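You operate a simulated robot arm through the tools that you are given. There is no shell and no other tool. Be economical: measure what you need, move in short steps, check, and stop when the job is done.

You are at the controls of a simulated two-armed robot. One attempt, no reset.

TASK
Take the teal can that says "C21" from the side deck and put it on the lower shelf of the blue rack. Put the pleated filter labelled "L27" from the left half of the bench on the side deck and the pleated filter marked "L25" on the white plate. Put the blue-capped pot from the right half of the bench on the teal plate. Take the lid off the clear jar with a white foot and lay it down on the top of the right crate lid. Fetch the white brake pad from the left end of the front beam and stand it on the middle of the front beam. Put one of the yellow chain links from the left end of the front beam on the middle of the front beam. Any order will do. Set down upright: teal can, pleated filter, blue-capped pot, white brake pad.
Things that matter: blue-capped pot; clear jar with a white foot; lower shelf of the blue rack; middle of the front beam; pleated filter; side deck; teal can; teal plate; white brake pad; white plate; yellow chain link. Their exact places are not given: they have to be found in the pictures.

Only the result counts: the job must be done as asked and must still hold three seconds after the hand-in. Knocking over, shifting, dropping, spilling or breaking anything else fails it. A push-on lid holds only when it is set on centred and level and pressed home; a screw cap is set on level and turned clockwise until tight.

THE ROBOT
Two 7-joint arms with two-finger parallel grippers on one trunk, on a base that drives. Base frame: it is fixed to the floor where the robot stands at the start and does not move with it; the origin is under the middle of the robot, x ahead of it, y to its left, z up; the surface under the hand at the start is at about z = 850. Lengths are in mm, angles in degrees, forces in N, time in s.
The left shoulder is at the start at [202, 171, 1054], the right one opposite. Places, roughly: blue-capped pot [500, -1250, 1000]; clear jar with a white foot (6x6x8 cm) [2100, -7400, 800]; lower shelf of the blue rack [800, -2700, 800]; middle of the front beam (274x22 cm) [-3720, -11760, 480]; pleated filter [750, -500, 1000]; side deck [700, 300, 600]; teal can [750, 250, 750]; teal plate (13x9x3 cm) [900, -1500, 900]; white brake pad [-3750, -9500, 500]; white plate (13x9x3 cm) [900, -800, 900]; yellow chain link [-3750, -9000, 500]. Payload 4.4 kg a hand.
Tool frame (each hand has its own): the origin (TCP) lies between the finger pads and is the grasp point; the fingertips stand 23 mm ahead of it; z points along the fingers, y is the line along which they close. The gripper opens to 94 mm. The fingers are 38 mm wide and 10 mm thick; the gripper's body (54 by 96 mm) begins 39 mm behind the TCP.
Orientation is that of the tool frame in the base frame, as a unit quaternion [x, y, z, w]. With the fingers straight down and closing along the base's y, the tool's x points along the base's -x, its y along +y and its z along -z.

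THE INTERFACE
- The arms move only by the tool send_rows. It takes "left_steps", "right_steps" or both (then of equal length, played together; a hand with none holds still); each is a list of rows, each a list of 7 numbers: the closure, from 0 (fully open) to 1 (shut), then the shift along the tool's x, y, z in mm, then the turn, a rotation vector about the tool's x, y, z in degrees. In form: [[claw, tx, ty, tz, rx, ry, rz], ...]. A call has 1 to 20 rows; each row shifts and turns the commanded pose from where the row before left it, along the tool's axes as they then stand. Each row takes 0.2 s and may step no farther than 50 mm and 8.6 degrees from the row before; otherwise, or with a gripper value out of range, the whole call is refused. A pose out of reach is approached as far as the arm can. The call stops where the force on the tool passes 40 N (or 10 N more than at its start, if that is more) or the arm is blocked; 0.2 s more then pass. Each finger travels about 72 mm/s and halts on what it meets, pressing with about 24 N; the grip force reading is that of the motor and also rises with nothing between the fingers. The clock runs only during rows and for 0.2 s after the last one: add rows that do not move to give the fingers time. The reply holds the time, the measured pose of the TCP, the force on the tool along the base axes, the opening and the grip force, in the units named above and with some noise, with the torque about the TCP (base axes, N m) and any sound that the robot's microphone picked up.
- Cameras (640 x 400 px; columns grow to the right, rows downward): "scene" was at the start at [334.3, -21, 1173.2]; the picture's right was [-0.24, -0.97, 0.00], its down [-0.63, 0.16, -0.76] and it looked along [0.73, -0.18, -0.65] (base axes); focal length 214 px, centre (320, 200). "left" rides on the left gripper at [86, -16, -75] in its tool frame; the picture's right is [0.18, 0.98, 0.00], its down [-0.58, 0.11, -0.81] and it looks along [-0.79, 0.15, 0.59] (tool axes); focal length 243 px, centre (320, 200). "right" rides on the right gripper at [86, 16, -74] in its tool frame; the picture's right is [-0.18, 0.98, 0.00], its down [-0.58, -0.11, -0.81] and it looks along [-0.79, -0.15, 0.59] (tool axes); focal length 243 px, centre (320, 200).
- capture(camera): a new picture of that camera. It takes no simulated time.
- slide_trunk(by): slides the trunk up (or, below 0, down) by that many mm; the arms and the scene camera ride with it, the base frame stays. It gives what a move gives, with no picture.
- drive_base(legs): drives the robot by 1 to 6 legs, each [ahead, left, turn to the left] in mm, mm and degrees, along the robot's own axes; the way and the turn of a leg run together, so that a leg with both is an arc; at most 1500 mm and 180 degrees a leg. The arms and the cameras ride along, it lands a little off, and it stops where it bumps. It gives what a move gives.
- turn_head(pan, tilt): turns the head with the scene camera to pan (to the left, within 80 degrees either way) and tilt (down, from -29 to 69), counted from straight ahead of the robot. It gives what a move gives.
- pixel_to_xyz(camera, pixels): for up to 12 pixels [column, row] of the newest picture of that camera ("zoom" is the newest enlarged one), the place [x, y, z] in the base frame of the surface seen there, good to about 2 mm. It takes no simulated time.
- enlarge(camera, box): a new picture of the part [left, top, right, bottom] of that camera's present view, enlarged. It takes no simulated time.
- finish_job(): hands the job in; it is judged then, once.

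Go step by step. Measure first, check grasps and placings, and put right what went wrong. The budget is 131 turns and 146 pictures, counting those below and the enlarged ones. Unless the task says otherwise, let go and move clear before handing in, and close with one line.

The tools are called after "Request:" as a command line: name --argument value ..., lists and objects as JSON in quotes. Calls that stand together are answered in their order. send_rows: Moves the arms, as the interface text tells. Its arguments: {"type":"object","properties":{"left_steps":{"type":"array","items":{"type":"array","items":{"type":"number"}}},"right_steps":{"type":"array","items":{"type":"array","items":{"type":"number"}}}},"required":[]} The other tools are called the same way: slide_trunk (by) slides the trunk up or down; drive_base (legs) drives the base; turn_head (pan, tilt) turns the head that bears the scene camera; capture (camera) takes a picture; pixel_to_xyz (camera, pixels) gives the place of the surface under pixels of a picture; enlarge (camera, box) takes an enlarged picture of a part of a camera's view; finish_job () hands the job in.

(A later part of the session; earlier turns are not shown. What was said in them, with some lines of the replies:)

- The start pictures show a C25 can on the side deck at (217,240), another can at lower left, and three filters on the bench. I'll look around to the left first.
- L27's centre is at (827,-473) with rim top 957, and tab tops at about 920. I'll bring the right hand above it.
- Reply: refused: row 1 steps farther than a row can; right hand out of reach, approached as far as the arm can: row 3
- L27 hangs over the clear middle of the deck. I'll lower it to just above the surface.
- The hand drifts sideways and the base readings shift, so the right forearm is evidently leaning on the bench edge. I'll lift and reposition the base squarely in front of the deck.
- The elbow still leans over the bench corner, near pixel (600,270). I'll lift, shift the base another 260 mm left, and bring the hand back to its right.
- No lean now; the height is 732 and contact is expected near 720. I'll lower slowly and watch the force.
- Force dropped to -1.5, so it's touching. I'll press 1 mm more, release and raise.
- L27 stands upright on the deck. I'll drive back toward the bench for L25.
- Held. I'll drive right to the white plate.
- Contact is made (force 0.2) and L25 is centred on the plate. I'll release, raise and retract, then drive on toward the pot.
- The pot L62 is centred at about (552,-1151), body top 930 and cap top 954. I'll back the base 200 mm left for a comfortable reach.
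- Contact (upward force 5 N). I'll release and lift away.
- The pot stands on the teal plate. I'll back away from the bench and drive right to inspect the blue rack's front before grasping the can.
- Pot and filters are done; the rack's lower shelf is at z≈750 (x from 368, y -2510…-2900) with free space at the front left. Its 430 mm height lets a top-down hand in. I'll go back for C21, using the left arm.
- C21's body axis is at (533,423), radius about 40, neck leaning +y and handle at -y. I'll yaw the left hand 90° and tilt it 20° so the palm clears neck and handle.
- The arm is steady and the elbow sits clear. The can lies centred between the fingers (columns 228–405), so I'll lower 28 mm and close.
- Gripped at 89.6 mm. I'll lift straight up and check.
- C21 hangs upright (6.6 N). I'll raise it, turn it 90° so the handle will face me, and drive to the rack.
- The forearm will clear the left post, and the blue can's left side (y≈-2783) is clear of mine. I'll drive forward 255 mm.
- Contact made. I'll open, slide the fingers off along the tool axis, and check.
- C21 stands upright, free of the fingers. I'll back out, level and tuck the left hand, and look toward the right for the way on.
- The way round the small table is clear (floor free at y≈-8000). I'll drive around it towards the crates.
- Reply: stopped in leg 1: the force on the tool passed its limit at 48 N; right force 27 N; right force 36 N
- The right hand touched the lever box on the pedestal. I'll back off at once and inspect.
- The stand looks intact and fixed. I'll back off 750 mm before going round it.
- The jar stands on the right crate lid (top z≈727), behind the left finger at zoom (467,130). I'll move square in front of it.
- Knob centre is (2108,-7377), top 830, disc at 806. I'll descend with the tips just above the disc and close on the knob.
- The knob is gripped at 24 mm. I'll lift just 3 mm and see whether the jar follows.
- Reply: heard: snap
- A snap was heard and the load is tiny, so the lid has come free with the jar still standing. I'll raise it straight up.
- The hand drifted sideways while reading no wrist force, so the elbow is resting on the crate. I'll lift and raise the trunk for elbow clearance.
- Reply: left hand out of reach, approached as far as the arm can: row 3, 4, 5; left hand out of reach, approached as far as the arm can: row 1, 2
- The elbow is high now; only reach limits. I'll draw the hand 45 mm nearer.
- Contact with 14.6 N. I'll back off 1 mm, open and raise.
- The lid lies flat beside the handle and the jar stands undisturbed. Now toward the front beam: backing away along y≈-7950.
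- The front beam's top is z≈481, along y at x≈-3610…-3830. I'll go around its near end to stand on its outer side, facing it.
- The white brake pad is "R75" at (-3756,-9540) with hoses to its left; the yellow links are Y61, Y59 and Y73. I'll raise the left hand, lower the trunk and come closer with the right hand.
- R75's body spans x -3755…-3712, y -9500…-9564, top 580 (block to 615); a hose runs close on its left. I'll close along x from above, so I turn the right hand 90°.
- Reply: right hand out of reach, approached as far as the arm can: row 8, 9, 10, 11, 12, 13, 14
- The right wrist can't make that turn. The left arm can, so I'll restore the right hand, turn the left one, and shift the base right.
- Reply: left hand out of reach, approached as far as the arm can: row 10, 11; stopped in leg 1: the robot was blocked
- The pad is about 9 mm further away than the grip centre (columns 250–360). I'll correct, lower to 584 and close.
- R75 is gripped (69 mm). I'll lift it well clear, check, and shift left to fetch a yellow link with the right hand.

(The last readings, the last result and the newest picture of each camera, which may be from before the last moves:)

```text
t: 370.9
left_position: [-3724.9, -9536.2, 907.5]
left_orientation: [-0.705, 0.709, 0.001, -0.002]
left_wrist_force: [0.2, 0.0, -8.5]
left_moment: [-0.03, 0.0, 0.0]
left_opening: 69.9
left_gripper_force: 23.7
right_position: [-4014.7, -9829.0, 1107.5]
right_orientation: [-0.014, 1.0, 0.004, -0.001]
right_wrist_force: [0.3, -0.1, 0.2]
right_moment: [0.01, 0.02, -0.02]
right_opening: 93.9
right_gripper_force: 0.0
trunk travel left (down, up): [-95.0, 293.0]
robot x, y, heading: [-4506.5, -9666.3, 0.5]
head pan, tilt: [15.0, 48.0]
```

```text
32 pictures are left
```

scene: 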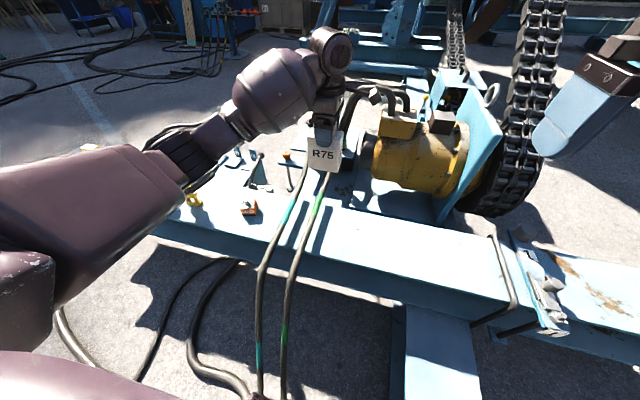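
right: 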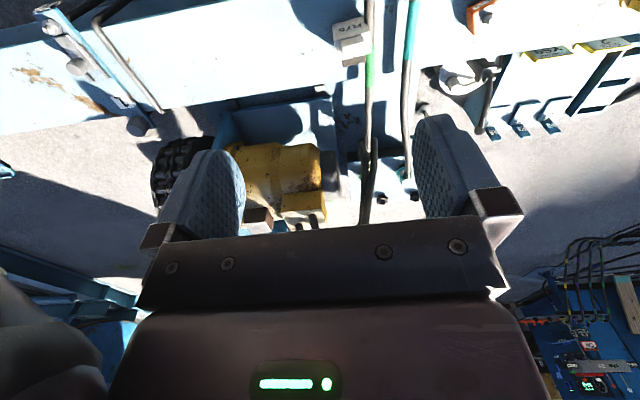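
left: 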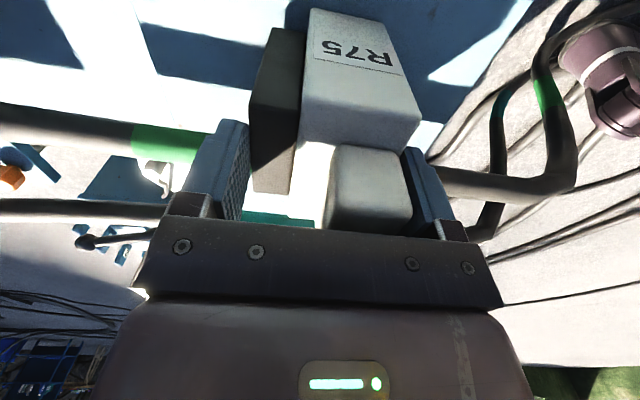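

Request:
drive_base --legs '[[0, 720, 0]]'

Request:
turn_head --pan -15 --tilt 48

Request:
capture --camera "scene"

```text
t: 377.5
left_position: [-3725.2, -8827.1, 910.7]
left_orientation: [-0.705, 0.709, -0.001, -0.001]
left_wrist_force: [-0.4, -0.3, -7.9]
left_moment: [-0.05, -0.05, -0.01]
left_opening: 69.9
left_gripper_force: 23.9
right_position: [-4017.3, -9120.7, 1108.8]
right_orientation: [-0.014, 1.0, 0.004, 0.001]
right_wrist_force: [-0.3, -0.1, 1.5]
right_moment: [0.01, 0.0, 0.0]
right_opening: 94.0
right_gripper_force: 0.1
trunk travel left (down, up): [-95.0, 293.0]
robot x, y, heading: [-4509.6, -8953.3, 0.4]
head pan, tilt: [15.0, 48.0]
```

```text
t: 378.5
left_position: [-3724.8, -8827.2, 909.2]
left_orientation: [-0.705, 0.709, -0.001, -0.001]
left_wrist_force: [-0.7, -0.5, -8.7]
left_moment: [-0.05, -0.03, -0.02]
left_opening: 69.8
left_gripper_force: 23.8
right_position: [-4016.6, -9120.9, 1109.3]
right_orientation: [-0.014, 1.0, 0.004, 0.001]
right_wrist_force: [0.3, 0.3, 0.0]
right_moment: [-0.03, 0.04, 0.02]
right_opening: 93.6
right_gripper_force: 0.0
trunk travel left (down, up): [-95.0, 293.0]
robot x, y, heading: [-4512.7, -8954.5, -0.0]
head pan, tilt: [-15.0, 48.0]
```

```text
31 pictures are left
```

scene: 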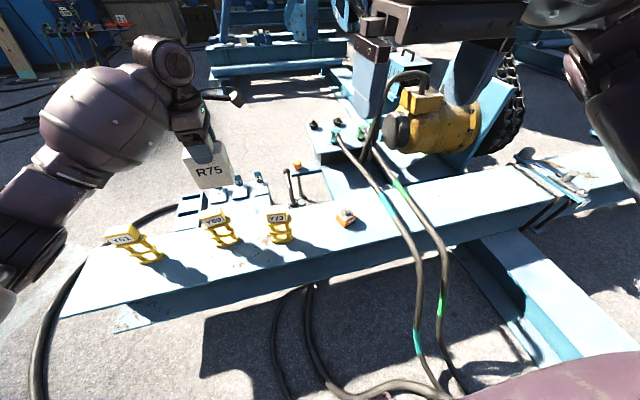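

Request:
enlarge --camera "scene" --box '[190, 190, 310, 265]'

Request:
pixel_to_xyz --camera "scene" --pixels '[[278, 218], [268, 216], [288, 214], [275, 240], [291, 236], [280, 229], [282, 223], [295, 250], [470, 260], [620, 340]]'

```text
5.33 times, centred on (250, 228) of scene
```

zoom: 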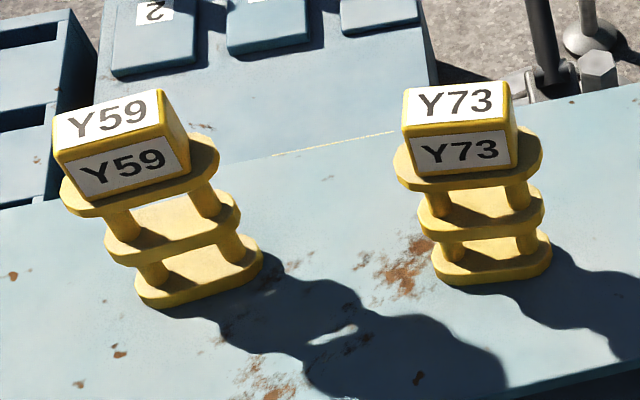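

```text
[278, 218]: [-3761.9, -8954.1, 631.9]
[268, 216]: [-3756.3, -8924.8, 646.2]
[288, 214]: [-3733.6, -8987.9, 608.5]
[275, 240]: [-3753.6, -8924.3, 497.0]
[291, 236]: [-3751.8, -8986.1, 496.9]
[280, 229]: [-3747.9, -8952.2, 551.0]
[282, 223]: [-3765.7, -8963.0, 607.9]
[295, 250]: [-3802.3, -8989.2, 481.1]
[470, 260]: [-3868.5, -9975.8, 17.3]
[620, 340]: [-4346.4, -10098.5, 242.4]
```

Request:
pixel_to_xyz --camera "zoom" --pixels '[[412, 118], [505, 112], [408, 95], [505, 88], [415, 160], [510, 155], [400, 165], [538, 145], [460, 182], [440, 275], [548, 255], [490, 240]]'

```text
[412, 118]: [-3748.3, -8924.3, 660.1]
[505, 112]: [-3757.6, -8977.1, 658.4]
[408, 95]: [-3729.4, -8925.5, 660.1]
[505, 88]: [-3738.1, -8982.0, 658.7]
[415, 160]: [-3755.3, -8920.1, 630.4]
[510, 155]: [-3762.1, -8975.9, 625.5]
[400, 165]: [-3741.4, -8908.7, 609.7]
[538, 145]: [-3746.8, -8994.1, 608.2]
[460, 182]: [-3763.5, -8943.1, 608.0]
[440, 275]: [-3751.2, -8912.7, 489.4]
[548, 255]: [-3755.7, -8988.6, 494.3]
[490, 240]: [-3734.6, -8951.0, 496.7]
```

Y73's block is centred at (-3744,-8951), z 615–660, yawed about -10°. I'll shift the base left so the arms stay apart, then bring the right hand over it.

Request:
drive_base --legs '[[0, 240, 0]]'

Request:
send_rows --right_steps '[[0, -35, -9, 0, 0, 0, 5.8], [0, -35, -9, 0, 0, 0, 5.8], [0, -35, -9, 30, 0, 0, 0], [0, -35, -9, 30, 0, 0, 0], [0, -35, -9, 30, 0, 0, 0], [0, -35, -9, 30, 0, 0, 0], [0, -35, -9, 30, 0, 0, 0], [0, 0, 0, 45, 0, 0, 0], [0, 0, 0, 45, 0, 0, 0], [0, 0, 0, 45, 0, 0, 0], [0, 0, 0, 0, 0, 0, 0]]'

Request:
capture --camera "right"

```text
t: 381.2
left_position: [-3725.6, -8583.7, 909.7]
left_orientation: [-0.706, 0.708, -0.001, -0.001]
left_wrist_force: [0.2, -0.2, -8.3]
left_moment: [-0.02, -0.04, 0.0]
left_opening: 70.0
left_gripper_force: 24.2
right_position: [-4016.9, -8875.7, 1108.6]
right_orientation: [-0.014, 1.0, 0.004, 0.001]
right_wrist_force: [-0.1, -0.7, 0.1]
right_moment: [-0.02, 0.02, -0.02]
right_opening: 94.2
right_gripper_force: 0.1
trunk travel left (down, up): [-95.0, 293.0]
robot x, y, heading: [-4508.3, -8712.6, 0.1]
head pan, tilt: [-15.0, 48.0]
```

```text
t: 383.6
left_position: [-3725.8, -8583.4, 911.3]
left_orientation: [-0.705, 0.709, -0.001, -0.001]
left_wrist_force: [-0.3, 0.3, -8.2]
left_moment: [-0.02, -0.04, 0.0]
left_opening: 70.1
left_gripper_force: 23.7
right_position: [-3781.3, -8968.1, 822.7]
right_orientation: [0.087, 0.996, 0.004, 0.001]
right_wrist_force: [-0.8, -0.1, 0.2]
right_moment: [0.0, 0.04, -0.01]
right_opening: 94.1
right_gripper_force: 0.1
trunk travel left (down, up): [-95.0, 293.0]
robot x, y, heading: [-4513.1, -8711.5, 0.2]
head pan, tilt: [-15.0, 48.0]
```

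```text
29 pictures are left
```

right: 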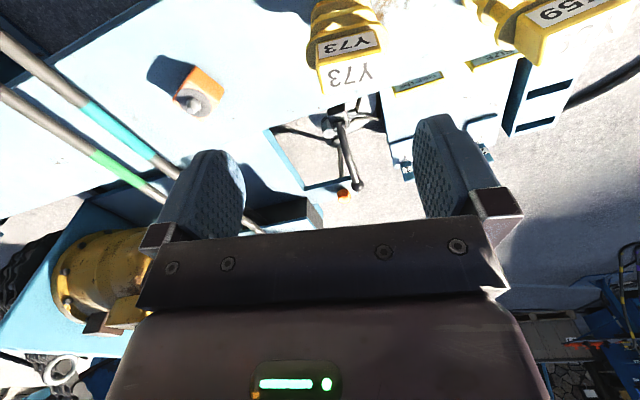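

Request:
send_rows --right_steps '[[0, -17, 11.7, 20, 0, 0, 0], [0, -16.8, 11.6, 20, 0, 0, 0], [0, 0, 0, 45, 0, 0, 0], [0, 0, 0, 45, 0, 0, 0], [0, 0, 0, 0, 0, 0, 0]]'

Request:
capture --camera "right"

```text
t: 384.8
left_position: [-3727.2, -8584.2, 909.6]
left_orientation: [-0.705, 0.709, -0.001, 0.0]
left_wrist_force: [-0.6, 0.1, -6.6]
left_moment: [-0.05, -0.03, 0.0]
left_opening: 70.1
left_gripper_force: 23.2
right_position: [-3745.5, -8949.2, 694.9]
right_orientation: [0.087, 0.996, 0.004, 0.001]
right_wrist_force: [-0.2, -0.3, 0.4]
right_moment: [0.01, 0.04, 0.02]
right_opening: 94.1
right_gripper_force: 0.0
trunk travel left (down, up): [-95.0, 293.0]
robot x, y, heading: [-4512.5, -8707.2, 0.3]
head pan, tilt: [-15.0, 48.0]
```

```text
28 pictures are left
```

right: 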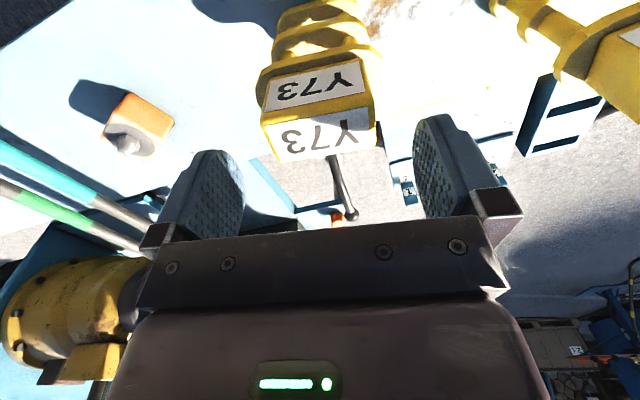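

Request:
send_rows --right_steps '[[0, 0, 0, 26, 0, 0, -4], [0, 0, 0, 26, 0, 0, 0], [0, 0, 0, 0, 0, 0, 0], [0.5, 0, 0, 0, 0, 0, 0], [1, 0, 0, 0, 0, 0, 0], [1, 0, 0, 0, 0, 0, 0], [1, 0, 0, 0, 0, 0, 0], [1, 0, 0, -15, 0, 0, 0], [1, 0, 0, -40, 0, 0, 0], [1, 0, 0, -45, 0, 0, 0], [1, 0, 0, -45, 0, 0, 0], [1, 0, 0, -45, 0, 0, 0], [1, 0, 0, -45, 0, 0, 0], [1, 0, 0, -45, 0, 0, 0], [1, 0, 0, 0, 0, 0, 0]]'

Request:
capture --camera "right"

Request:
turn_head --pan -55 --tilt 35

Request:
capture --camera "scene"

```text
t: 388.0
left_position: [-3725.1, -8584.6, 906.7]
left_orientation: [-0.705, 0.709, 0.0, -0.001]
left_wrist_force: [0.8, 0.2, -8.5]
left_moment: [-0.03, -0.01, -0.01]
left_opening: 69.9
left_gripper_force: 24.4
right_position: [-3744.6, -8951.4, 920.1]
right_orientation: [0.053, 0.999, 0.005, 0.0]
right_wrist_force: [0.0, -0.2, -4.9]
right_moment: [0.01, 0.01, 0.01]
right_opening: 63.5
right_gripper_force: 24.1
trunk travel left (down, up): [-95.0, 293.0]
robot x, y, heading: [-4510.7, -8711.8, 0.1]
head pan, tilt: [-15.0, 48.0]
```

```text
27 pictures are left
```

right: 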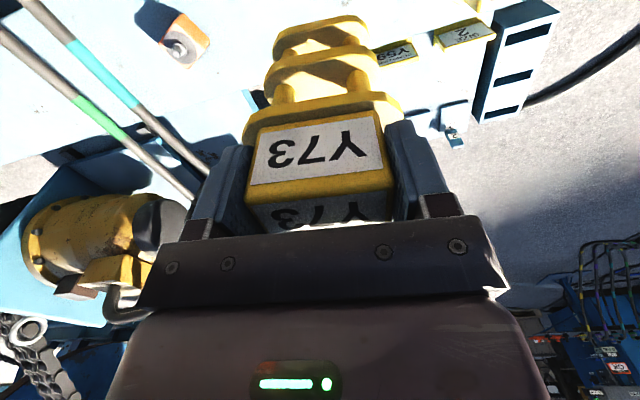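

```text
t: 389.1
left_position: [-3725.6, -8583.6, 909.3]
left_orientation: [-0.705, 0.709, 0.001, -0.002]
left_wrist_force: [0.1, -0.7, -7.2]
left_moment: [-0.06, 0.0, 0.01]
left_opening: 69.8
left_gripper_force: 23.7
right_position: [-3744.9, -8952.1, 920.1]
right_orientation: [0.053, 0.999, 0.004, 0.0]
right_wrist_force: [-0.1, -0.4, -4.3]
right_moment: [0.02, -0.03, -0.03]
right_opening: 64.0
right_gripper_force: 23.8
trunk travel left (down, up): [-95.0, 293.0]
robot x, y, heading: [-4507.0, -8712.2, -0.0]
head pan, tilt: [-55.0, 35.0]
```

```text
26 pictures are left
```

scene: 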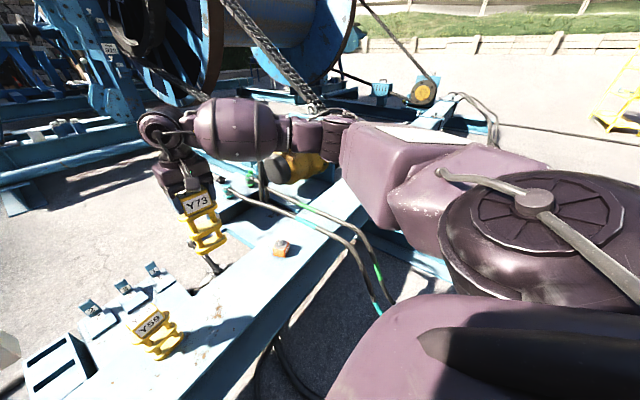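

Both pieces are held (Y73's bottom sits ~162 mm below the TCP). I'll back off past the cross-beam and go along the front beam.

Request:
drive_base --legs '[[-900, 0, 0], [0, -700, 0]]'

Request:
turn_head --pan -45 --tilt 28

Request:
capture --camera "scene"

```text
t: 399.9
left_position: [-4610.1, -9284.9, 909.0]
left_orientation: [0.709, -0.706, 0.0, 0.001]
left_wrist_force: [-0.3, 0.2, -7.3]
left_moment: [-0.03, -0.03, -0.01]
left_opening: 69.8
left_gripper_force: 24.3
right_position: [-4627.0, -9653.1, 920.4]
right_orientation: [0.048, 0.999, 0.004, 0.0]
right_wrist_force: [-0.2, 0.0, -4.3]
right_moment: [-0.02, 0.0, 0.0]
right_opening: 64.0
right_gripper_force: 23.7
trunk travel left (down, up): [-95.0, 293.0]
robot x, y, heading: [-5395.5, -9417.7, 0.9]
head pan, tilt: [-55.0, 35.0]
```

```text
t: 400.7
left_position: [-4610.2, -9283.1, 908.8]
left_orientation: [0.709, -0.705, 0.0, 0.001]
left_wrist_force: [0.4, 0.2, -7.9]
left_moment: [-0.04, -0.05, 0.03]
left_opening: 70.1
left_gripper_force: 24.3
right_position: [-4625.4, -9652.6, 921.2]
right_orientation: [0.049, 0.999, 0.005, 0.0]
right_wrist_force: [-0.8, 0.3, -4.4]
right_moment: [-0.02, 0.03, -0.01]
right_opening: 63.6
right_gripper_force: 24.2
trunk travel left (down, up): [-95.0, 293.0]
robot x, y, heading: [-5397.7, -9417.3, 0.6]
head pan, tilt: [-45.0, 28.0]
```

```text
25 pictures are left
```

scene: 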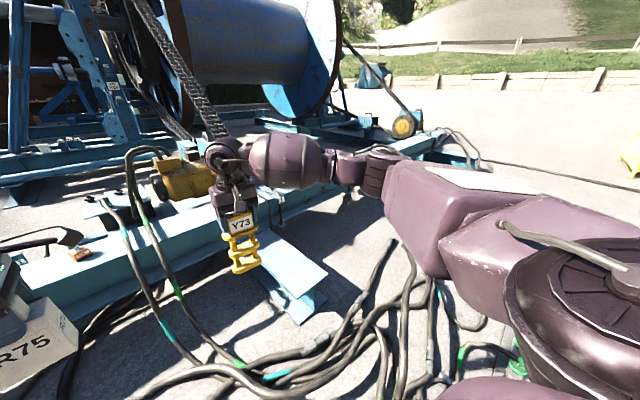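

Request:
pixel_to_xyz --camera "scene" --pixels '[[300, 320], [325, 275], [300, 300], [440, 150], [430, 130], [305, 220], [520, 365], [470, 150], [350, 200], [625, 165]]'

Request:
drive_base --legs '[[0, -900, 0]]'

Request:
capture --camera "scene"

```text
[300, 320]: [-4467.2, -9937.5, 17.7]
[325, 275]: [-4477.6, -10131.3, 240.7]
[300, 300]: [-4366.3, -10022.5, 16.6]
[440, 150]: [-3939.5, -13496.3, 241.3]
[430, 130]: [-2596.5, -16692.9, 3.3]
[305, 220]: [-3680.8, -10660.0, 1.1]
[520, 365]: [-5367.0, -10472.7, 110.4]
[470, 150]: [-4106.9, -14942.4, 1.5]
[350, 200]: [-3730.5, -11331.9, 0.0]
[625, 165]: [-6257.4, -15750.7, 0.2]
```

```text
t: 407.5
left_position: [-4603.0, -10088.9, 907.0]
left_orientation: [0.707, -0.707, -0.002, 0.001]
left_wrist_force: [-0.5, -0.8, -9.0]
left_moment: [-0.04, -0.05, 0.0]
left_opening: 70.1
left_gripper_force: 24.3
right_position: [-4622.2, -10459.2, 919.9]
right_orientation: [0.051, 0.999, 0.003, -0.002]
right_wrist_force: [0.4, 0.4, -4.2]
right_moment: [-0.02, 0.03, -0.01]
right_opening: 63.8
right_gripper_force: 24.0
trunk travel left (down, up): [-95.0, 293.0]
robot x, y, heading: [-5387.0, -10220.4, -0.0]
head pan, tilt: [-45.0, 28.0]
stopped in leg 1: the robot was blocked; the commanded pose is now the measured one
```

```text
24 pictures are left
```

scene: 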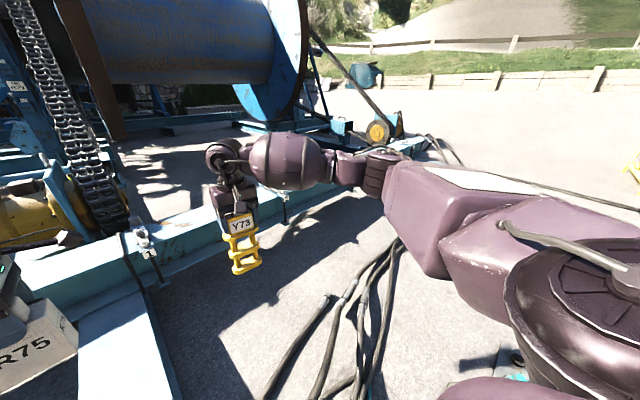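

A small floor object at (-5367,-10470) blocked the way; the cross-beam ends at x≈-4480. I'll pass between them at x≈-4880.

Request:
drive_base --legs '[[0, 40, 0], [505, 0, 0], [0, -1350, 0]]'

Request:
turn_head --pan -25 --tilt 35

Request:
capture --camera "scene"

```text
t: 422.8
left_position: [-4103.0, -11419.6, 908.5]
left_orientation: [-0.699, 0.715, 0.001, -0.002]
left_wrist_force: [-0.3, -0.7, -7.6]
left_moment: [-0.05, -0.04, 0.0]
left_opening: 69.8
left_gripper_force: 23.9
right_position: [-4129.4, -11787.1, 920.6]
right_orientation: [0.06, 0.998, 0.004, -0.001]
right_wrist_force: [0.0, -0.3, -4.4]
right_moment: [0.0, -0.01, 0.0]
right_opening: 63.9
right_gripper_force: 23.7
trunk travel left (down, up): [-95.0, 293.0]
robot x, y, heading: [-4893.8, -11531.9, -0.9]
head pan, tilt: [-45.0, 28.0]
```

```text
t: 423.6
left_position: [-4102.4, -11419.9, 907.2]
left_orientation: [-0.7, 0.714, 0.001, -0.001]
left_wrist_force: [-0.8, 0.2, -8.0]
left_moment: [-0.03, -0.04, -0.01]
left_opening: 70.1
left_gripper_force: 23.6
right_position: [-4126.9, -11786.8, 920.2]
right_orientation: [0.061, 0.998, 0.004, 0.0]
right_wrist_force: [0.3, -0.1, -3.5]
right_moment: [0.0, 0.03, 0.0]
right_opening: 63.9
right_gripper_force: 24.0
trunk travel left (down, up): [-95.0, 293.0]
robot x, y, heading: [-4888.2, -11534.4, -1.0]
head pan, tilt: [-25.0, 35.0]
```

```text
23 pictures are left
```

scene: 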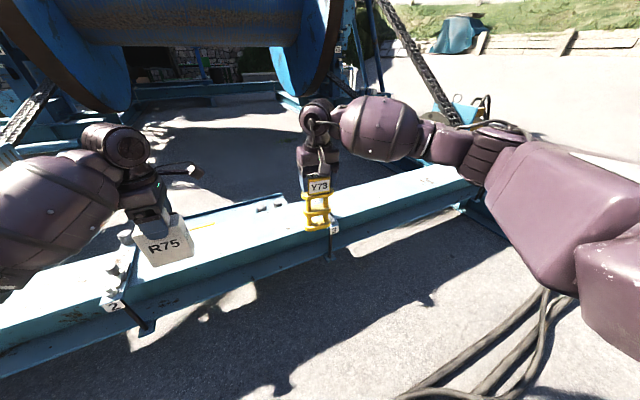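

Request:
pixel_to_xyz --camera "scene" --pixels '[[115, 300], [130, 262], [335, 227], [310, 240], [270, 245], [230, 255], [380, 210], [270, 200], [440, 190], [470, 185], [290, 225], [60, 300]]'

Request:
enlarge --camera "scene" --box '[90, 180, 490, 330]'

```text
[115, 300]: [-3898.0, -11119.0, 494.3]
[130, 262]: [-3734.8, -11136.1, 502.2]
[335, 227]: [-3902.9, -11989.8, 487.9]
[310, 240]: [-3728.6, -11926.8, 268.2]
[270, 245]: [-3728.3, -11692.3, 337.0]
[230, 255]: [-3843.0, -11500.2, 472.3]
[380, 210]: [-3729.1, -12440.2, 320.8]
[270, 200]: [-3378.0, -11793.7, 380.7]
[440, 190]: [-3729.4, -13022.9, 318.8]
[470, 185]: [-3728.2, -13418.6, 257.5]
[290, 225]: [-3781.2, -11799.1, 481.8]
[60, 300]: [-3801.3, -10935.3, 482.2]
```

```text
1.60 times, centred on (290, 255) of scene
```

zoom: 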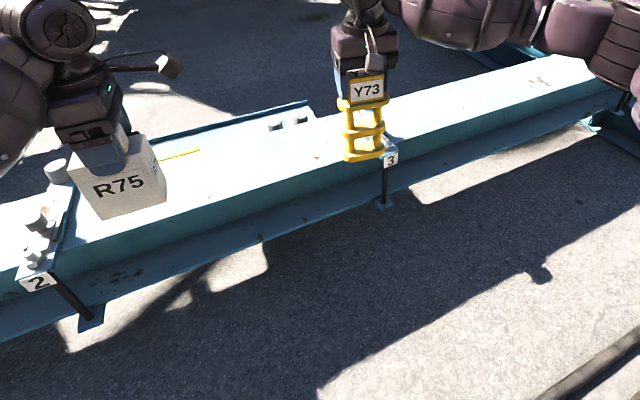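

Target strip between clamps 2 (y≈-11130) and 3 (y≈-11990) is clear. I'll drive in so both pieces hang above the beam.

Request:
drive_base --legs '[[0, -70, 1], [385, 0, 0]]'

Request:
turn_head --pan -5 --tilt 45

Request:
capture --camera "scene"

```text
t: 426.9
left_position: [-3716.5, -11484.3, 908.2]
left_orientation: [-0.702, 0.712, 0.001, 0.0]
left_wrist_force: [-0.2, 0.3, -7.7]
left_moment: [-0.05, -0.04, 0.03]
left_opening: 69.9
left_gripper_force: 24.0
right_position: [-3738.7, -11853.5, 920.7]
right_orientation: [0.058, 0.998, 0.004, 0.0]
right_wrist_force: [-0.1, 0.2, -3.4]
right_moment: [0.04, 0.06, 0.0]
right_opening: 63.7
right_gripper_force: 24.0
trunk travel left (down, up): [-95.0, 293.0]
robot x, y, heading: [-4506.0, -11604.3, -0.3]
head pan, tilt: [-25.0, 35.0]
```

```text
t: 427.8
left_position: [-3715.3, -11484.8, 907.9]
left_orientation: [-0.702, 0.712, 0.001, -0.001]
left_wrist_force: [0.4, -0.1, -8.1]
left_moment: [0.01, -0.03, -0.01]
left_opening: 69.8
left_gripper_force: 24.5
right_position: [-3739.5, -11853.6, 920.5]
right_orientation: [0.057, 0.998, 0.004, 0.0]
right_wrist_force: [-1.4, 0.1, -4.1]
right_moment: [0.0, -0.02, 0.0]
right_opening: 63.8
right_gripper_force: 24.2
trunk travel left (down, up): [-95.0, 293.0]
robot x, y, heading: [-4500.5, -11607.4, -0.4]
head pan, tilt: [-5.0, 45.0]
```

```text
21 pictures are left
```

scene: 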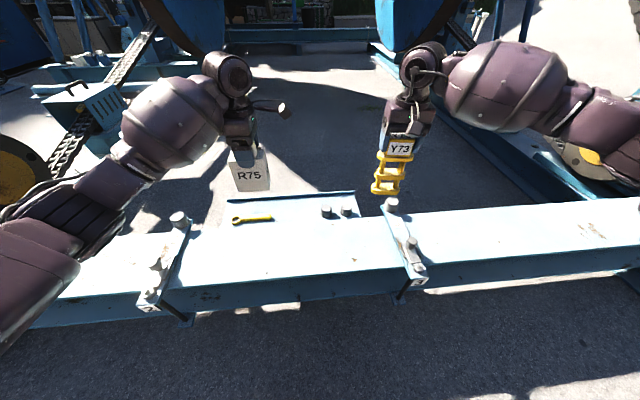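

Request:
pixel_to_xyz --camera "scene" --pixels '[[405, 250], [395, 215], [165, 265], [300, 271], [300, 235], [300, 218], [255, 219], [346, 211], [390, 255], [250, 260], [350, 250]]'

```text
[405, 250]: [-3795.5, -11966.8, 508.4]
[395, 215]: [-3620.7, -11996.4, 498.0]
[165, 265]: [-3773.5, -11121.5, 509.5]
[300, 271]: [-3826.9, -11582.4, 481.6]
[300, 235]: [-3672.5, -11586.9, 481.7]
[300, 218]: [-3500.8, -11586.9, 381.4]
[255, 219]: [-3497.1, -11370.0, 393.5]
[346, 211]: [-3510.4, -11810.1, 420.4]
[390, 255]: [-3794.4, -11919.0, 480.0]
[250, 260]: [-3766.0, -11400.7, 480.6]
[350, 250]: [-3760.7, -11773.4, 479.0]
```

Request:
send_rows --left_steps '[[1, 0, 0, 43, 0, 0, 0], [1, 0, 0, 43, 0, 0, 0], [1, 0, 0, 43, 0, 0, 0], [1, 0, 0, 43, 0, 0, 0], [1, 0, 0, 43, 0, 0, 0], [1, 0, 0, 43, 0, 0, 0], [1, 0, 0, 42, 0, 0, 0], [1, 0, 0, 0, 0, 0, 0]]' --right_steps '[[1, 0, 10, 36, 0, 0, 0], [1, 0, 10, 36, 0, 0, 0], [1, 0, 0, 36, 0, 0, 0], [1, 0, 0, 36, 0, 0, 0], [1, 0, 0, 36, 0, 0, 0], [1, 0, 0, 36, 0, 0, 0], [1, 0, 0, 39, 0, 0, 0], [1, 0, 0, 0, 0, 0, 0]]'

Request:
capture --camera "scene"

Request:
capture --camera "left"

```text
t: 429.6
left_position: [-3715.3, -11483.8, 609.1]
left_orientation: [-0.702, 0.712, 0.0, 0.0]
left_wrist_force: [0.9, -1.3, -7.2]
left_moment: [-0.02, -0.06, -0.02]
left_opening: 69.9
left_gripper_force: 24.1
right_position: [-3733.6, -11829.4, 664.9]
right_orientation: [0.057, 0.998, 0.006, 0.0]
right_wrist_force: [0.3, -0.4, -3.6]
right_moment: [0.0, 0.01, -0.03]
right_opening: 63.9
right_gripper_force: 24.1
trunk travel left (down, up): [-95.0, 293.0]
robot x, y, heading: [-4500.8, -11603.8, -0.4]
head pan, tilt: [-5.0, 45.0]
```

```text
20 pictures are left
```

scene: 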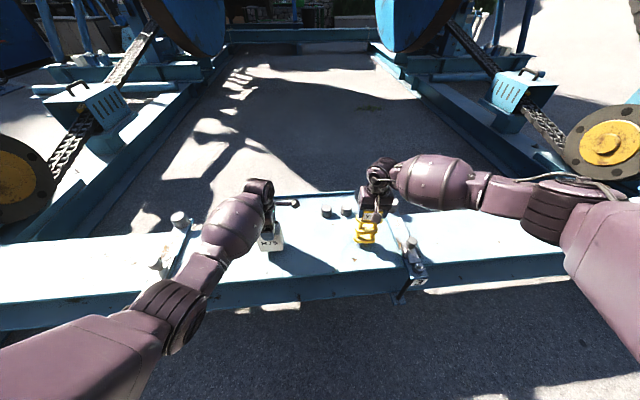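

```text
19 pictures are left
```

left: 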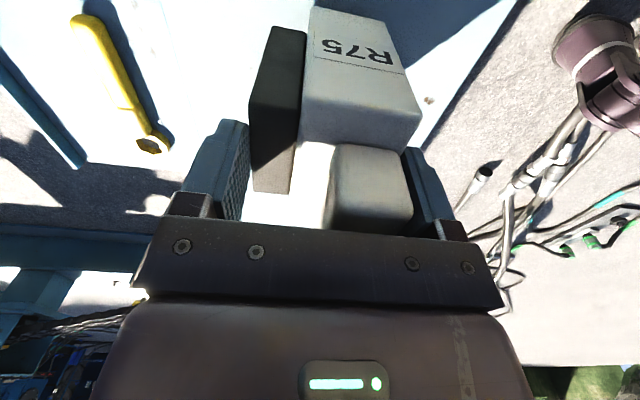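

Request:
send_rows --left_steps '[[1, 0, 0, 12, 0, 0, 0], [1, 0, 0, 8, 0, 0, 0], [1, 0, 0, 2, 0, 0, 0], [1, 0, 0, 0, 0, 0, 0]]' --right_steps '[[1, 0, 0, 10, 0, 0, 0], [1, 0, 0, 8, 0, 0, 0], [1, 0, 0, 2, 0, 0, 0], [1, 0, 0, 0, 0, 0, 0]]'

```text
t: 430.6
left_position: [-3717.0, -11484.6, 586.2]
left_orientation: [-0.702, 0.712, 0.001, -0.001]
left_wrist_force: [-0.1, 0.4, -8.0]
left_moment: [-0.05, -0.01, 0.0]
left_opening: 69.7
left_gripper_force: 24.2
right_position: [-3735.8, -11832.1, 645.9]
right_orientation: [0.058, 0.998, 0.005, -0.001]
right_wrist_force: [0.1, -0.3, -3.4]
right_moment: [0.01, 0.01, -0.01]
right_opening: 64.0
right_gripper_force: 23.7
trunk travel left (down, up): [-95.0, 293.0]
robot x, y, heading: [-4499.4, -11607.3, -0.6]
head pan, tilt: [-5.0, 45.0]
```

Request:
send_rows --left_steps '[[1, 0, 0, 1.5, 0, 0, 0], [1, 0, 0, 1.5, 0, 0, 0], [1, 0, 0, 0, 0, 0, 0]]' --right_steps '[[1, 0, 0, 1.5, 0, 0, 0], [1, 0, 0, 1.5, 0, 0, 0], [1, 0, 0, 0, 0, 0, 0]]'

```text
t: 431.4
left_position: [-3714.5, -11484.3, 586.4]
left_orientation: [-0.703, 0.712, -0.001, 0.001]
left_wrist_force: [-3.3, 3.3, 9.7]
left_moment: [0.61, 0.42, 0.18]
left_opening: 69.7
left_gripper_force: 23.5
right_position: [-3736.6, -11830.0, 645.3]
right_orientation: [0.058, 0.998, 0.005, 0.001]
right_wrist_force: [-0.8, 0.2, -3.9]
right_moment: [0.01, 0.0, -0.01]
right_opening: 63.8
right_gripper_force: 24.4
trunk travel left (down, up): [-95.0, 293.0]
robot x, y, heading: [-4503.5, -11605.3, -0.6]
head pan, tilt: [-5.0, 45.0]
```

The pad is seated; the link needs a little more.

Request:
send_rows --left_steps '[[1, 0, 0, -0.7, 0, 0, 0], [1, 0, 0, 0, 0, 0, 0], [1, 0, 0, 0, 0, 0, 0]]' --right_steps '[[1, 0, 0, 1.5, 0, 0, 0], [1, 0, 0, 1.5, 0, 0, 0], [1, 0, 0, 0, 0, 0, 0]]'

```text
t: 432.2
left_position: [-3716.8, -11485.7, 586.9]
left_orientation: [-0.702, 0.712, 0.0, 0.0]
left_wrist_force: [3.6, 1.9, 3.1]
left_moment: [0.2, -0.6, 0.0]
left_opening: 69.9
left_gripper_force: 24.2
right_position: [-3736.2, -11829.5, 641.5]
right_orientation: [0.057, 0.998, 0.004, 0.001]
right_wrist_force: [-3.5, -0.4, 7.5]
right_moment: [-0.57, 0.4, -0.12]
right_opening: 63.7
right_gripper_force: 24.5
trunk travel left (down, up): [-95.0, 293.0]
robot x, y, heading: [-4502.2, -11605.7, -0.6]
head pan, tilt: [-5.0, 45.0]
```

Both touch. I'll open both hands and raise them straight up.

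Request:
send_rows --left_steps '[[0.6, 0, 0, 0, 0, 0, 0], [0, 0, 0, 0, 0, 0, 0], [0, 0, 0, 0, 0, 0, 0], [0, 0, 0, -20, 0, 0, 0], [0, 0, 0, -40, 0, 0, 0], [0, 0, 0, -45, 0, 0, 0], [0, 0, 0, -45, 0, 0, 0], [0, 0, 0, -45, 0, 0, 0], [0, 0, 0, -45, 0, 0, 0], [0, 0, 0, 0, 0, 0, 0]]' --right_steps '[[0.6, 0, 0, 0, 0, 0, 0], [0, 0, 0, 0, 0, 0, 0], [0, 0, 0, 0, 0, 0, 0], [0, 0, 0, -20, 0, 0, 0], [0, 0, 0, -40, 0, 0, 0], [0, 0, 0, -45, 0, 0, 0], [0, 0, 0, -45, 0, 0, 0], [0, 0, 0, -45, 0, 0, 0], [0, 0, 0, -45, 0, 0, 0], [0, 0, 0, 0, 0, 0, 0]]'

Request:
drive_base --legs '[[-200, 0, 0]]'

Request:
capture --camera "scene"

Request:
enlarge --camera "scene" --box '[210, 140, 430, 280]'

```text
t: 434.2
left_position: [-3708.7, -11568.1, 900.2]
left_orientation: [-0.589, 0.786, 0.028, 0.186]
left_wrist_force: [-1.0, 0.2, -0.8]
left_moment: [0.01, 0.01, -0.02]
left_opening: 94.0
left_gripper_force: 0.0
right_position: [-3737.0, -11832.5, 874.2]
right_orientation: [0.057, 0.998, 0.005, 0.001]
right_wrist_force: [0.3, 0.7, -0.2]
right_moment: [-0.04, -0.01, 0.05]
right_opening: 93.9
right_gripper_force: 0.1
trunk travel left (down, up): [-95.0, 293.0]
robot x, y, heading: [-4499.5, -11606.1, -0.7]
head pan, tilt: [-5.0, 45.0]
stopped in row 9 (left hand): the arm was blocked; the commanded pose is now the measured one
```

```text
t: 435.8
left_position: [-3908.3, -11566.6, 899.0]
left_orientation: [-0.587, 0.787, 0.029, 0.186]
left_wrist_force: [0.4, -0.3, -0.2]
left_moment: [0.01, 0.01, 0.02]
left_opening: 93.9
left_gripper_force: 0.1
right_position: [-3939.4, -11831.8, 872.0]
right_orientation: [0.058, 0.998, 0.004, 0.001]
right_wrist_force: [-0.3, -0.5, -0.3]
right_moment: [0.0, 0.01, 0.01]
right_opening: 93.9
right_gripper_force: 0.1
trunk travel left (down, up): [-95.0, 293.0]
robot x, y, heading: [-4702.8, -11603.2, -0.7]
head pan, tilt: [-5.0, 45.0]
```

```text
18 pictures are left
```

scene: 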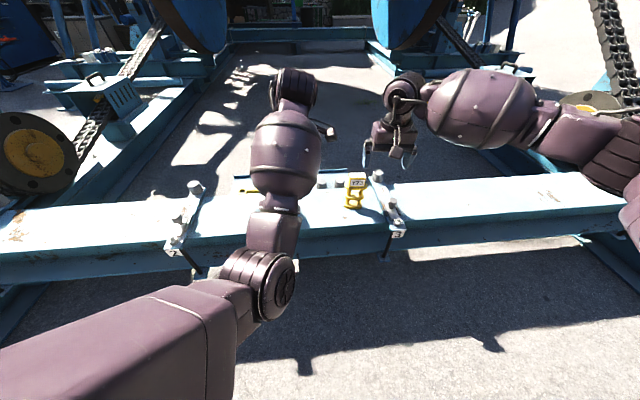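

```text
2.86 times, centred on (320, 210) of scene
```

zoom: 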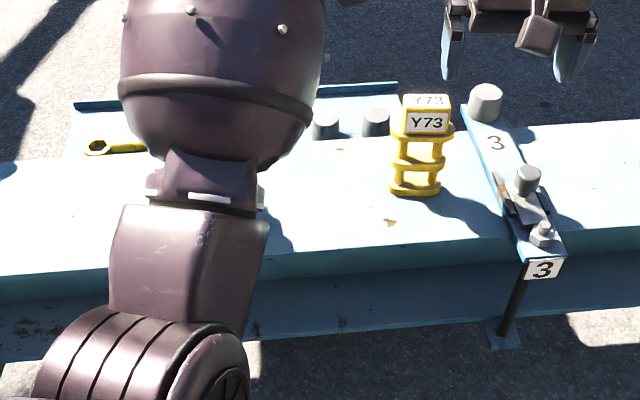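

The link stands well; the left arm swung oddly while rising and hides the pad. I'll back farther and check it.

Request:
drive_base --legs '[[-350, 0, 0]]'

Request:
turn_head --pan 12 --tilt 35

Request:
capture --camera "scene"

Request:
capture --camera "left"

```text
t: 438.0
left_position: [-4254.2, -11562.9, 897.8]
left_orientation: [-0.588, 0.787, 0.028, 0.186]
left_wrist_force: [-0.1, 0.0, 0.3]
left_moment: [0.03, 0.01, 0.02]
left_opening: 94.0
left_gripper_force: 0.1
right_position: [-4285.4, -11829.0, 871.5]
right_orientation: [0.058, 0.998, 0.004, 0.0]
right_wrist_force: [0.1, 1.0, -1.4]
right_moment: [0.0, 0.02, 0.0]
right_opening: 94.2
right_gripper_force: 0.0
trunk travel left (down, up): [-95.0, 293.0]
robot x, y, heading: [-5043.1, -11602.9, -0.7]
head pan, tilt: [-5.0, 45.0]
```

```text
t: 438.8
left_position: [-4253.6, -11564.1, 898.5]
left_orientation: [-0.588, 0.786, 0.029, 0.188]
left_wrist_force: [0.1, -1.0, 0.0]
left_moment: [0.0, 0.03, 0.0]
left_opening: 93.9
left_gripper_force: 0.1
right_position: [-4285.9, -11828.4, 871.6]
right_orientation: [0.059, 0.998, 0.005, -0.001]
right_wrist_force: [-0.3, 0.7, -0.5]
right_moment: [0.0, 0.0, -0.01]
right_opening: 93.9
right_gripper_force: 0.1
trunk travel left (down, up): [-95.0, 293.0]
robot x, y, heading: [-5048.9, -11599.4, -0.8]
head pan, tilt: [12.0, 35.0]
```

```text
16 pictures are left
```

scene: 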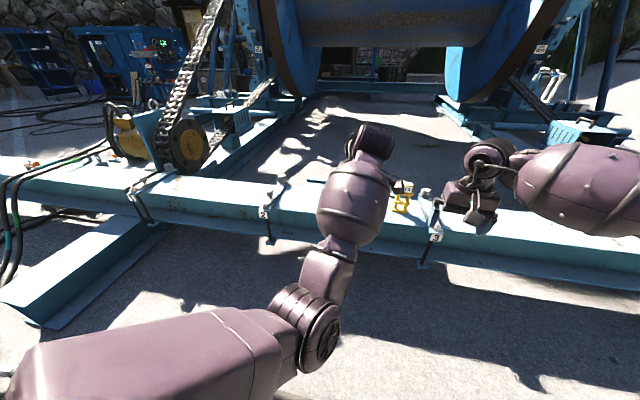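

```text
15 pictures are left
```

left: 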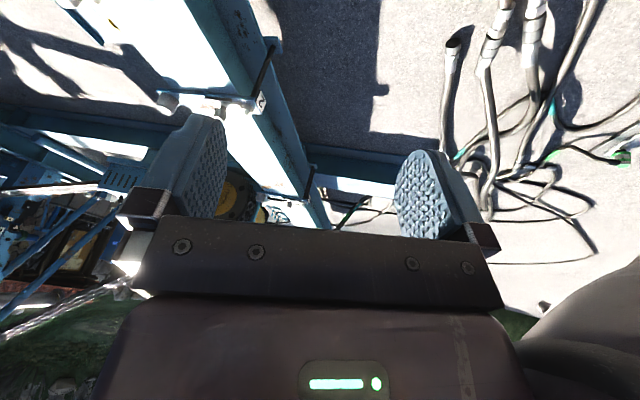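

Request:
drive_base --legs '[[0, 350, 0]]'

Request:
capture --camera "scene"

Request:
enlarge --camera "scene" --box '[370, 160, 520, 260]'

```text
t: 440.8
left_position: [-4251.8, -11421.0, 900.0]
left_orientation: [-0.588, 0.786, 0.029, 0.189]
left_wrist_force: [-0.5, -0.3, 1.3]
left_moment: [0.02, 0.02, 0.01]
left_opening: 94.1
left_gripper_force: 0.1
right_position: [-4284.3, -11686.8, 871.4]
right_orientation: [0.059, 0.998, 0.005, -0.001]
right_wrist_force: [-0.2, 0.1, 0.5]
right_moment: [0.0, -0.01, -0.01]
right_opening: 93.8
right_gripper_force: 0.0
trunk travel left (down, up): [-95.0, 293.0]
robot x, y, heading: [-5046.3, -11457.5, -0.7]
head pan, tilt: [12.0, 35.0]
stopped in leg 1: the robot was blocked; the commanded pose is now the measured one
```

```text
14 pictures are left
```

scene: 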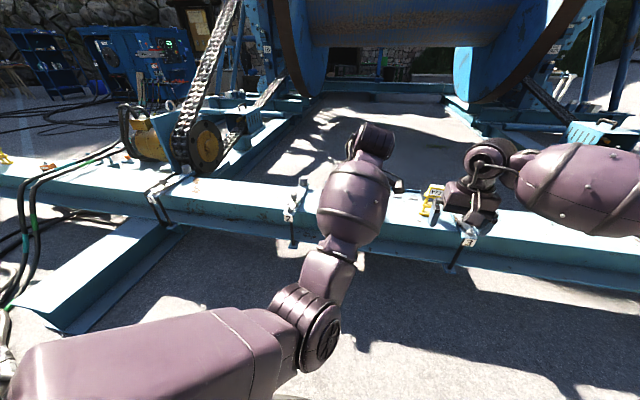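

```text
4.00 times, centred on (445, 210) of scene
```

zoom: 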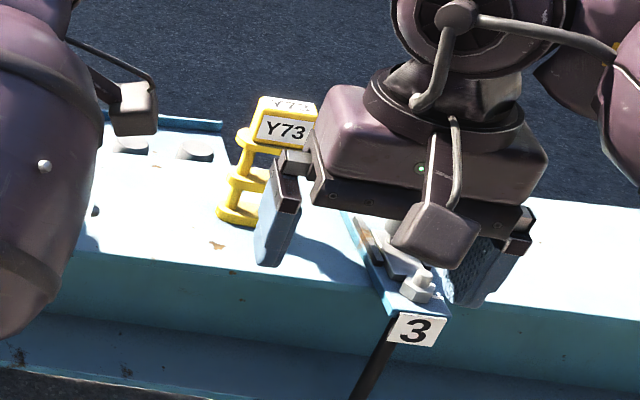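

Request:
drive_base --legs '[[0, -650, 0]]'

Request:
turn_head --pan 20 --tilt 35

Request:
capture --camera "scene"

```text
t: 447.1
left_position: [-4258.7, -12076.2, 899.4]
left_orientation: [-0.59, 0.785, 0.031, 0.187]
left_wrist_force: [0.1, 0.8, -0.7]
left_moment: [-0.05, 0.0, 0.05]
left_opening: 94.0
left_gripper_force: 0.0
right_position: [-4289.1, -12341.8, 870.4]
right_orientation: [0.057, 0.998, 0.004, -0.001]
right_wrist_force: [1.2, 0.0, -0.4]
right_moment: [0.01, 0.0, -0.01]
right_opening: 93.8
right_gripper_force: 0.1
trunk travel left (down, up): [-95.0, 293.0]
robot x, y, heading: [-5058.0, -12114.2, -0.5]
head pan, tilt: [12.0, 35.0]
```

```text
t: 447.7
left_position: [-4258.1, -12075.5, 898.9]
left_orientation: [-0.589, 0.785, 0.029, 0.188]
left_wrist_force: [0.2, 0.2, 0.3]
left_moment: [0.02, 0.01, -0.02]
left_opening: 93.8
left_gripper_force: 0.0
right_position: [-4289.2, -12341.3, 872.2]
right_orientation: [0.057, 0.998, 0.004, -0.001]
right_wrist_force: [-0.7, 0.2, 0.0]
right_moment: [-0.04, 0.02, 0.01]
right_opening: 93.9
right_gripper_force: 0.0
trunk travel left (down, up): [-95.0, 293.0]
robot x, y, heading: [-5057.9, -12111.0, -0.2]
head pan, tilt: [20.0, 35.0]
```

```text
12 pictures are left
```

scene: 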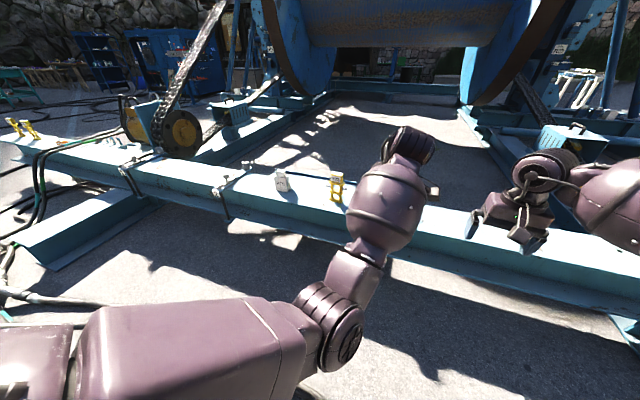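

The pad (282,180) and link (337,185) are both visible now; I'll zoom in to verify they stand upright.

Request:
enlarge --camera "scene" --box '[240, 150, 360, 220]'

Request:
enlarge --camera "scene" --box '[0, 90, 160, 190]'

Request:
pixel_to_xyz --camera "scene" --pixels '[[282, 182], [282, 188], [337, 190], [281, 172], [337, 177]]'

```text
5.33 times, centred on (300, 185) of scene
```

zoom: 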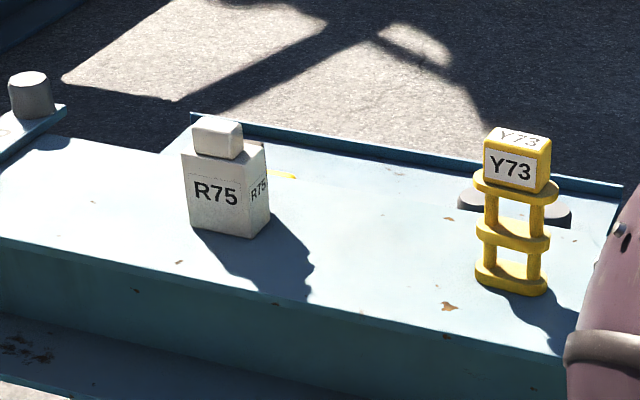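

```text
4.00 times, centred on (80, 140) of scene
```

zoom: 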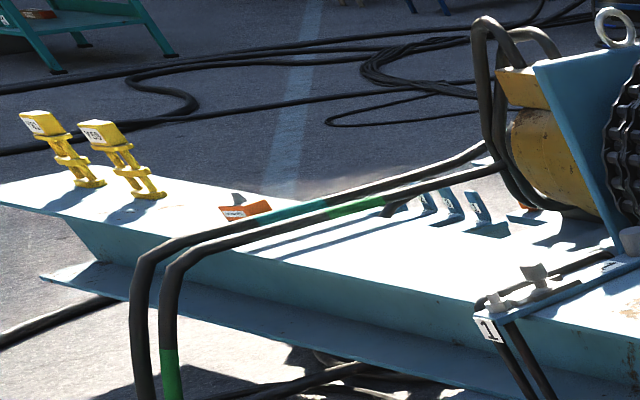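

```text
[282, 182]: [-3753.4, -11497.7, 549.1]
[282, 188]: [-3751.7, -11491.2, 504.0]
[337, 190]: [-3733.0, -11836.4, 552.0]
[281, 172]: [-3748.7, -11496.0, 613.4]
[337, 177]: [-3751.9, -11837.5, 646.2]
```

R75 and Y73 both stand upright on the middle of the beam, the other pieces there are undisturbed, and all seven items are done. I'm handing in.

Request:
finish_job

```text
The job is handed in.
```

I placed all seven items as asked and handed the job in; the result hasn't come back. My right hand bumped the control stand once while driving past. The stand looked intact and in place afterwards.
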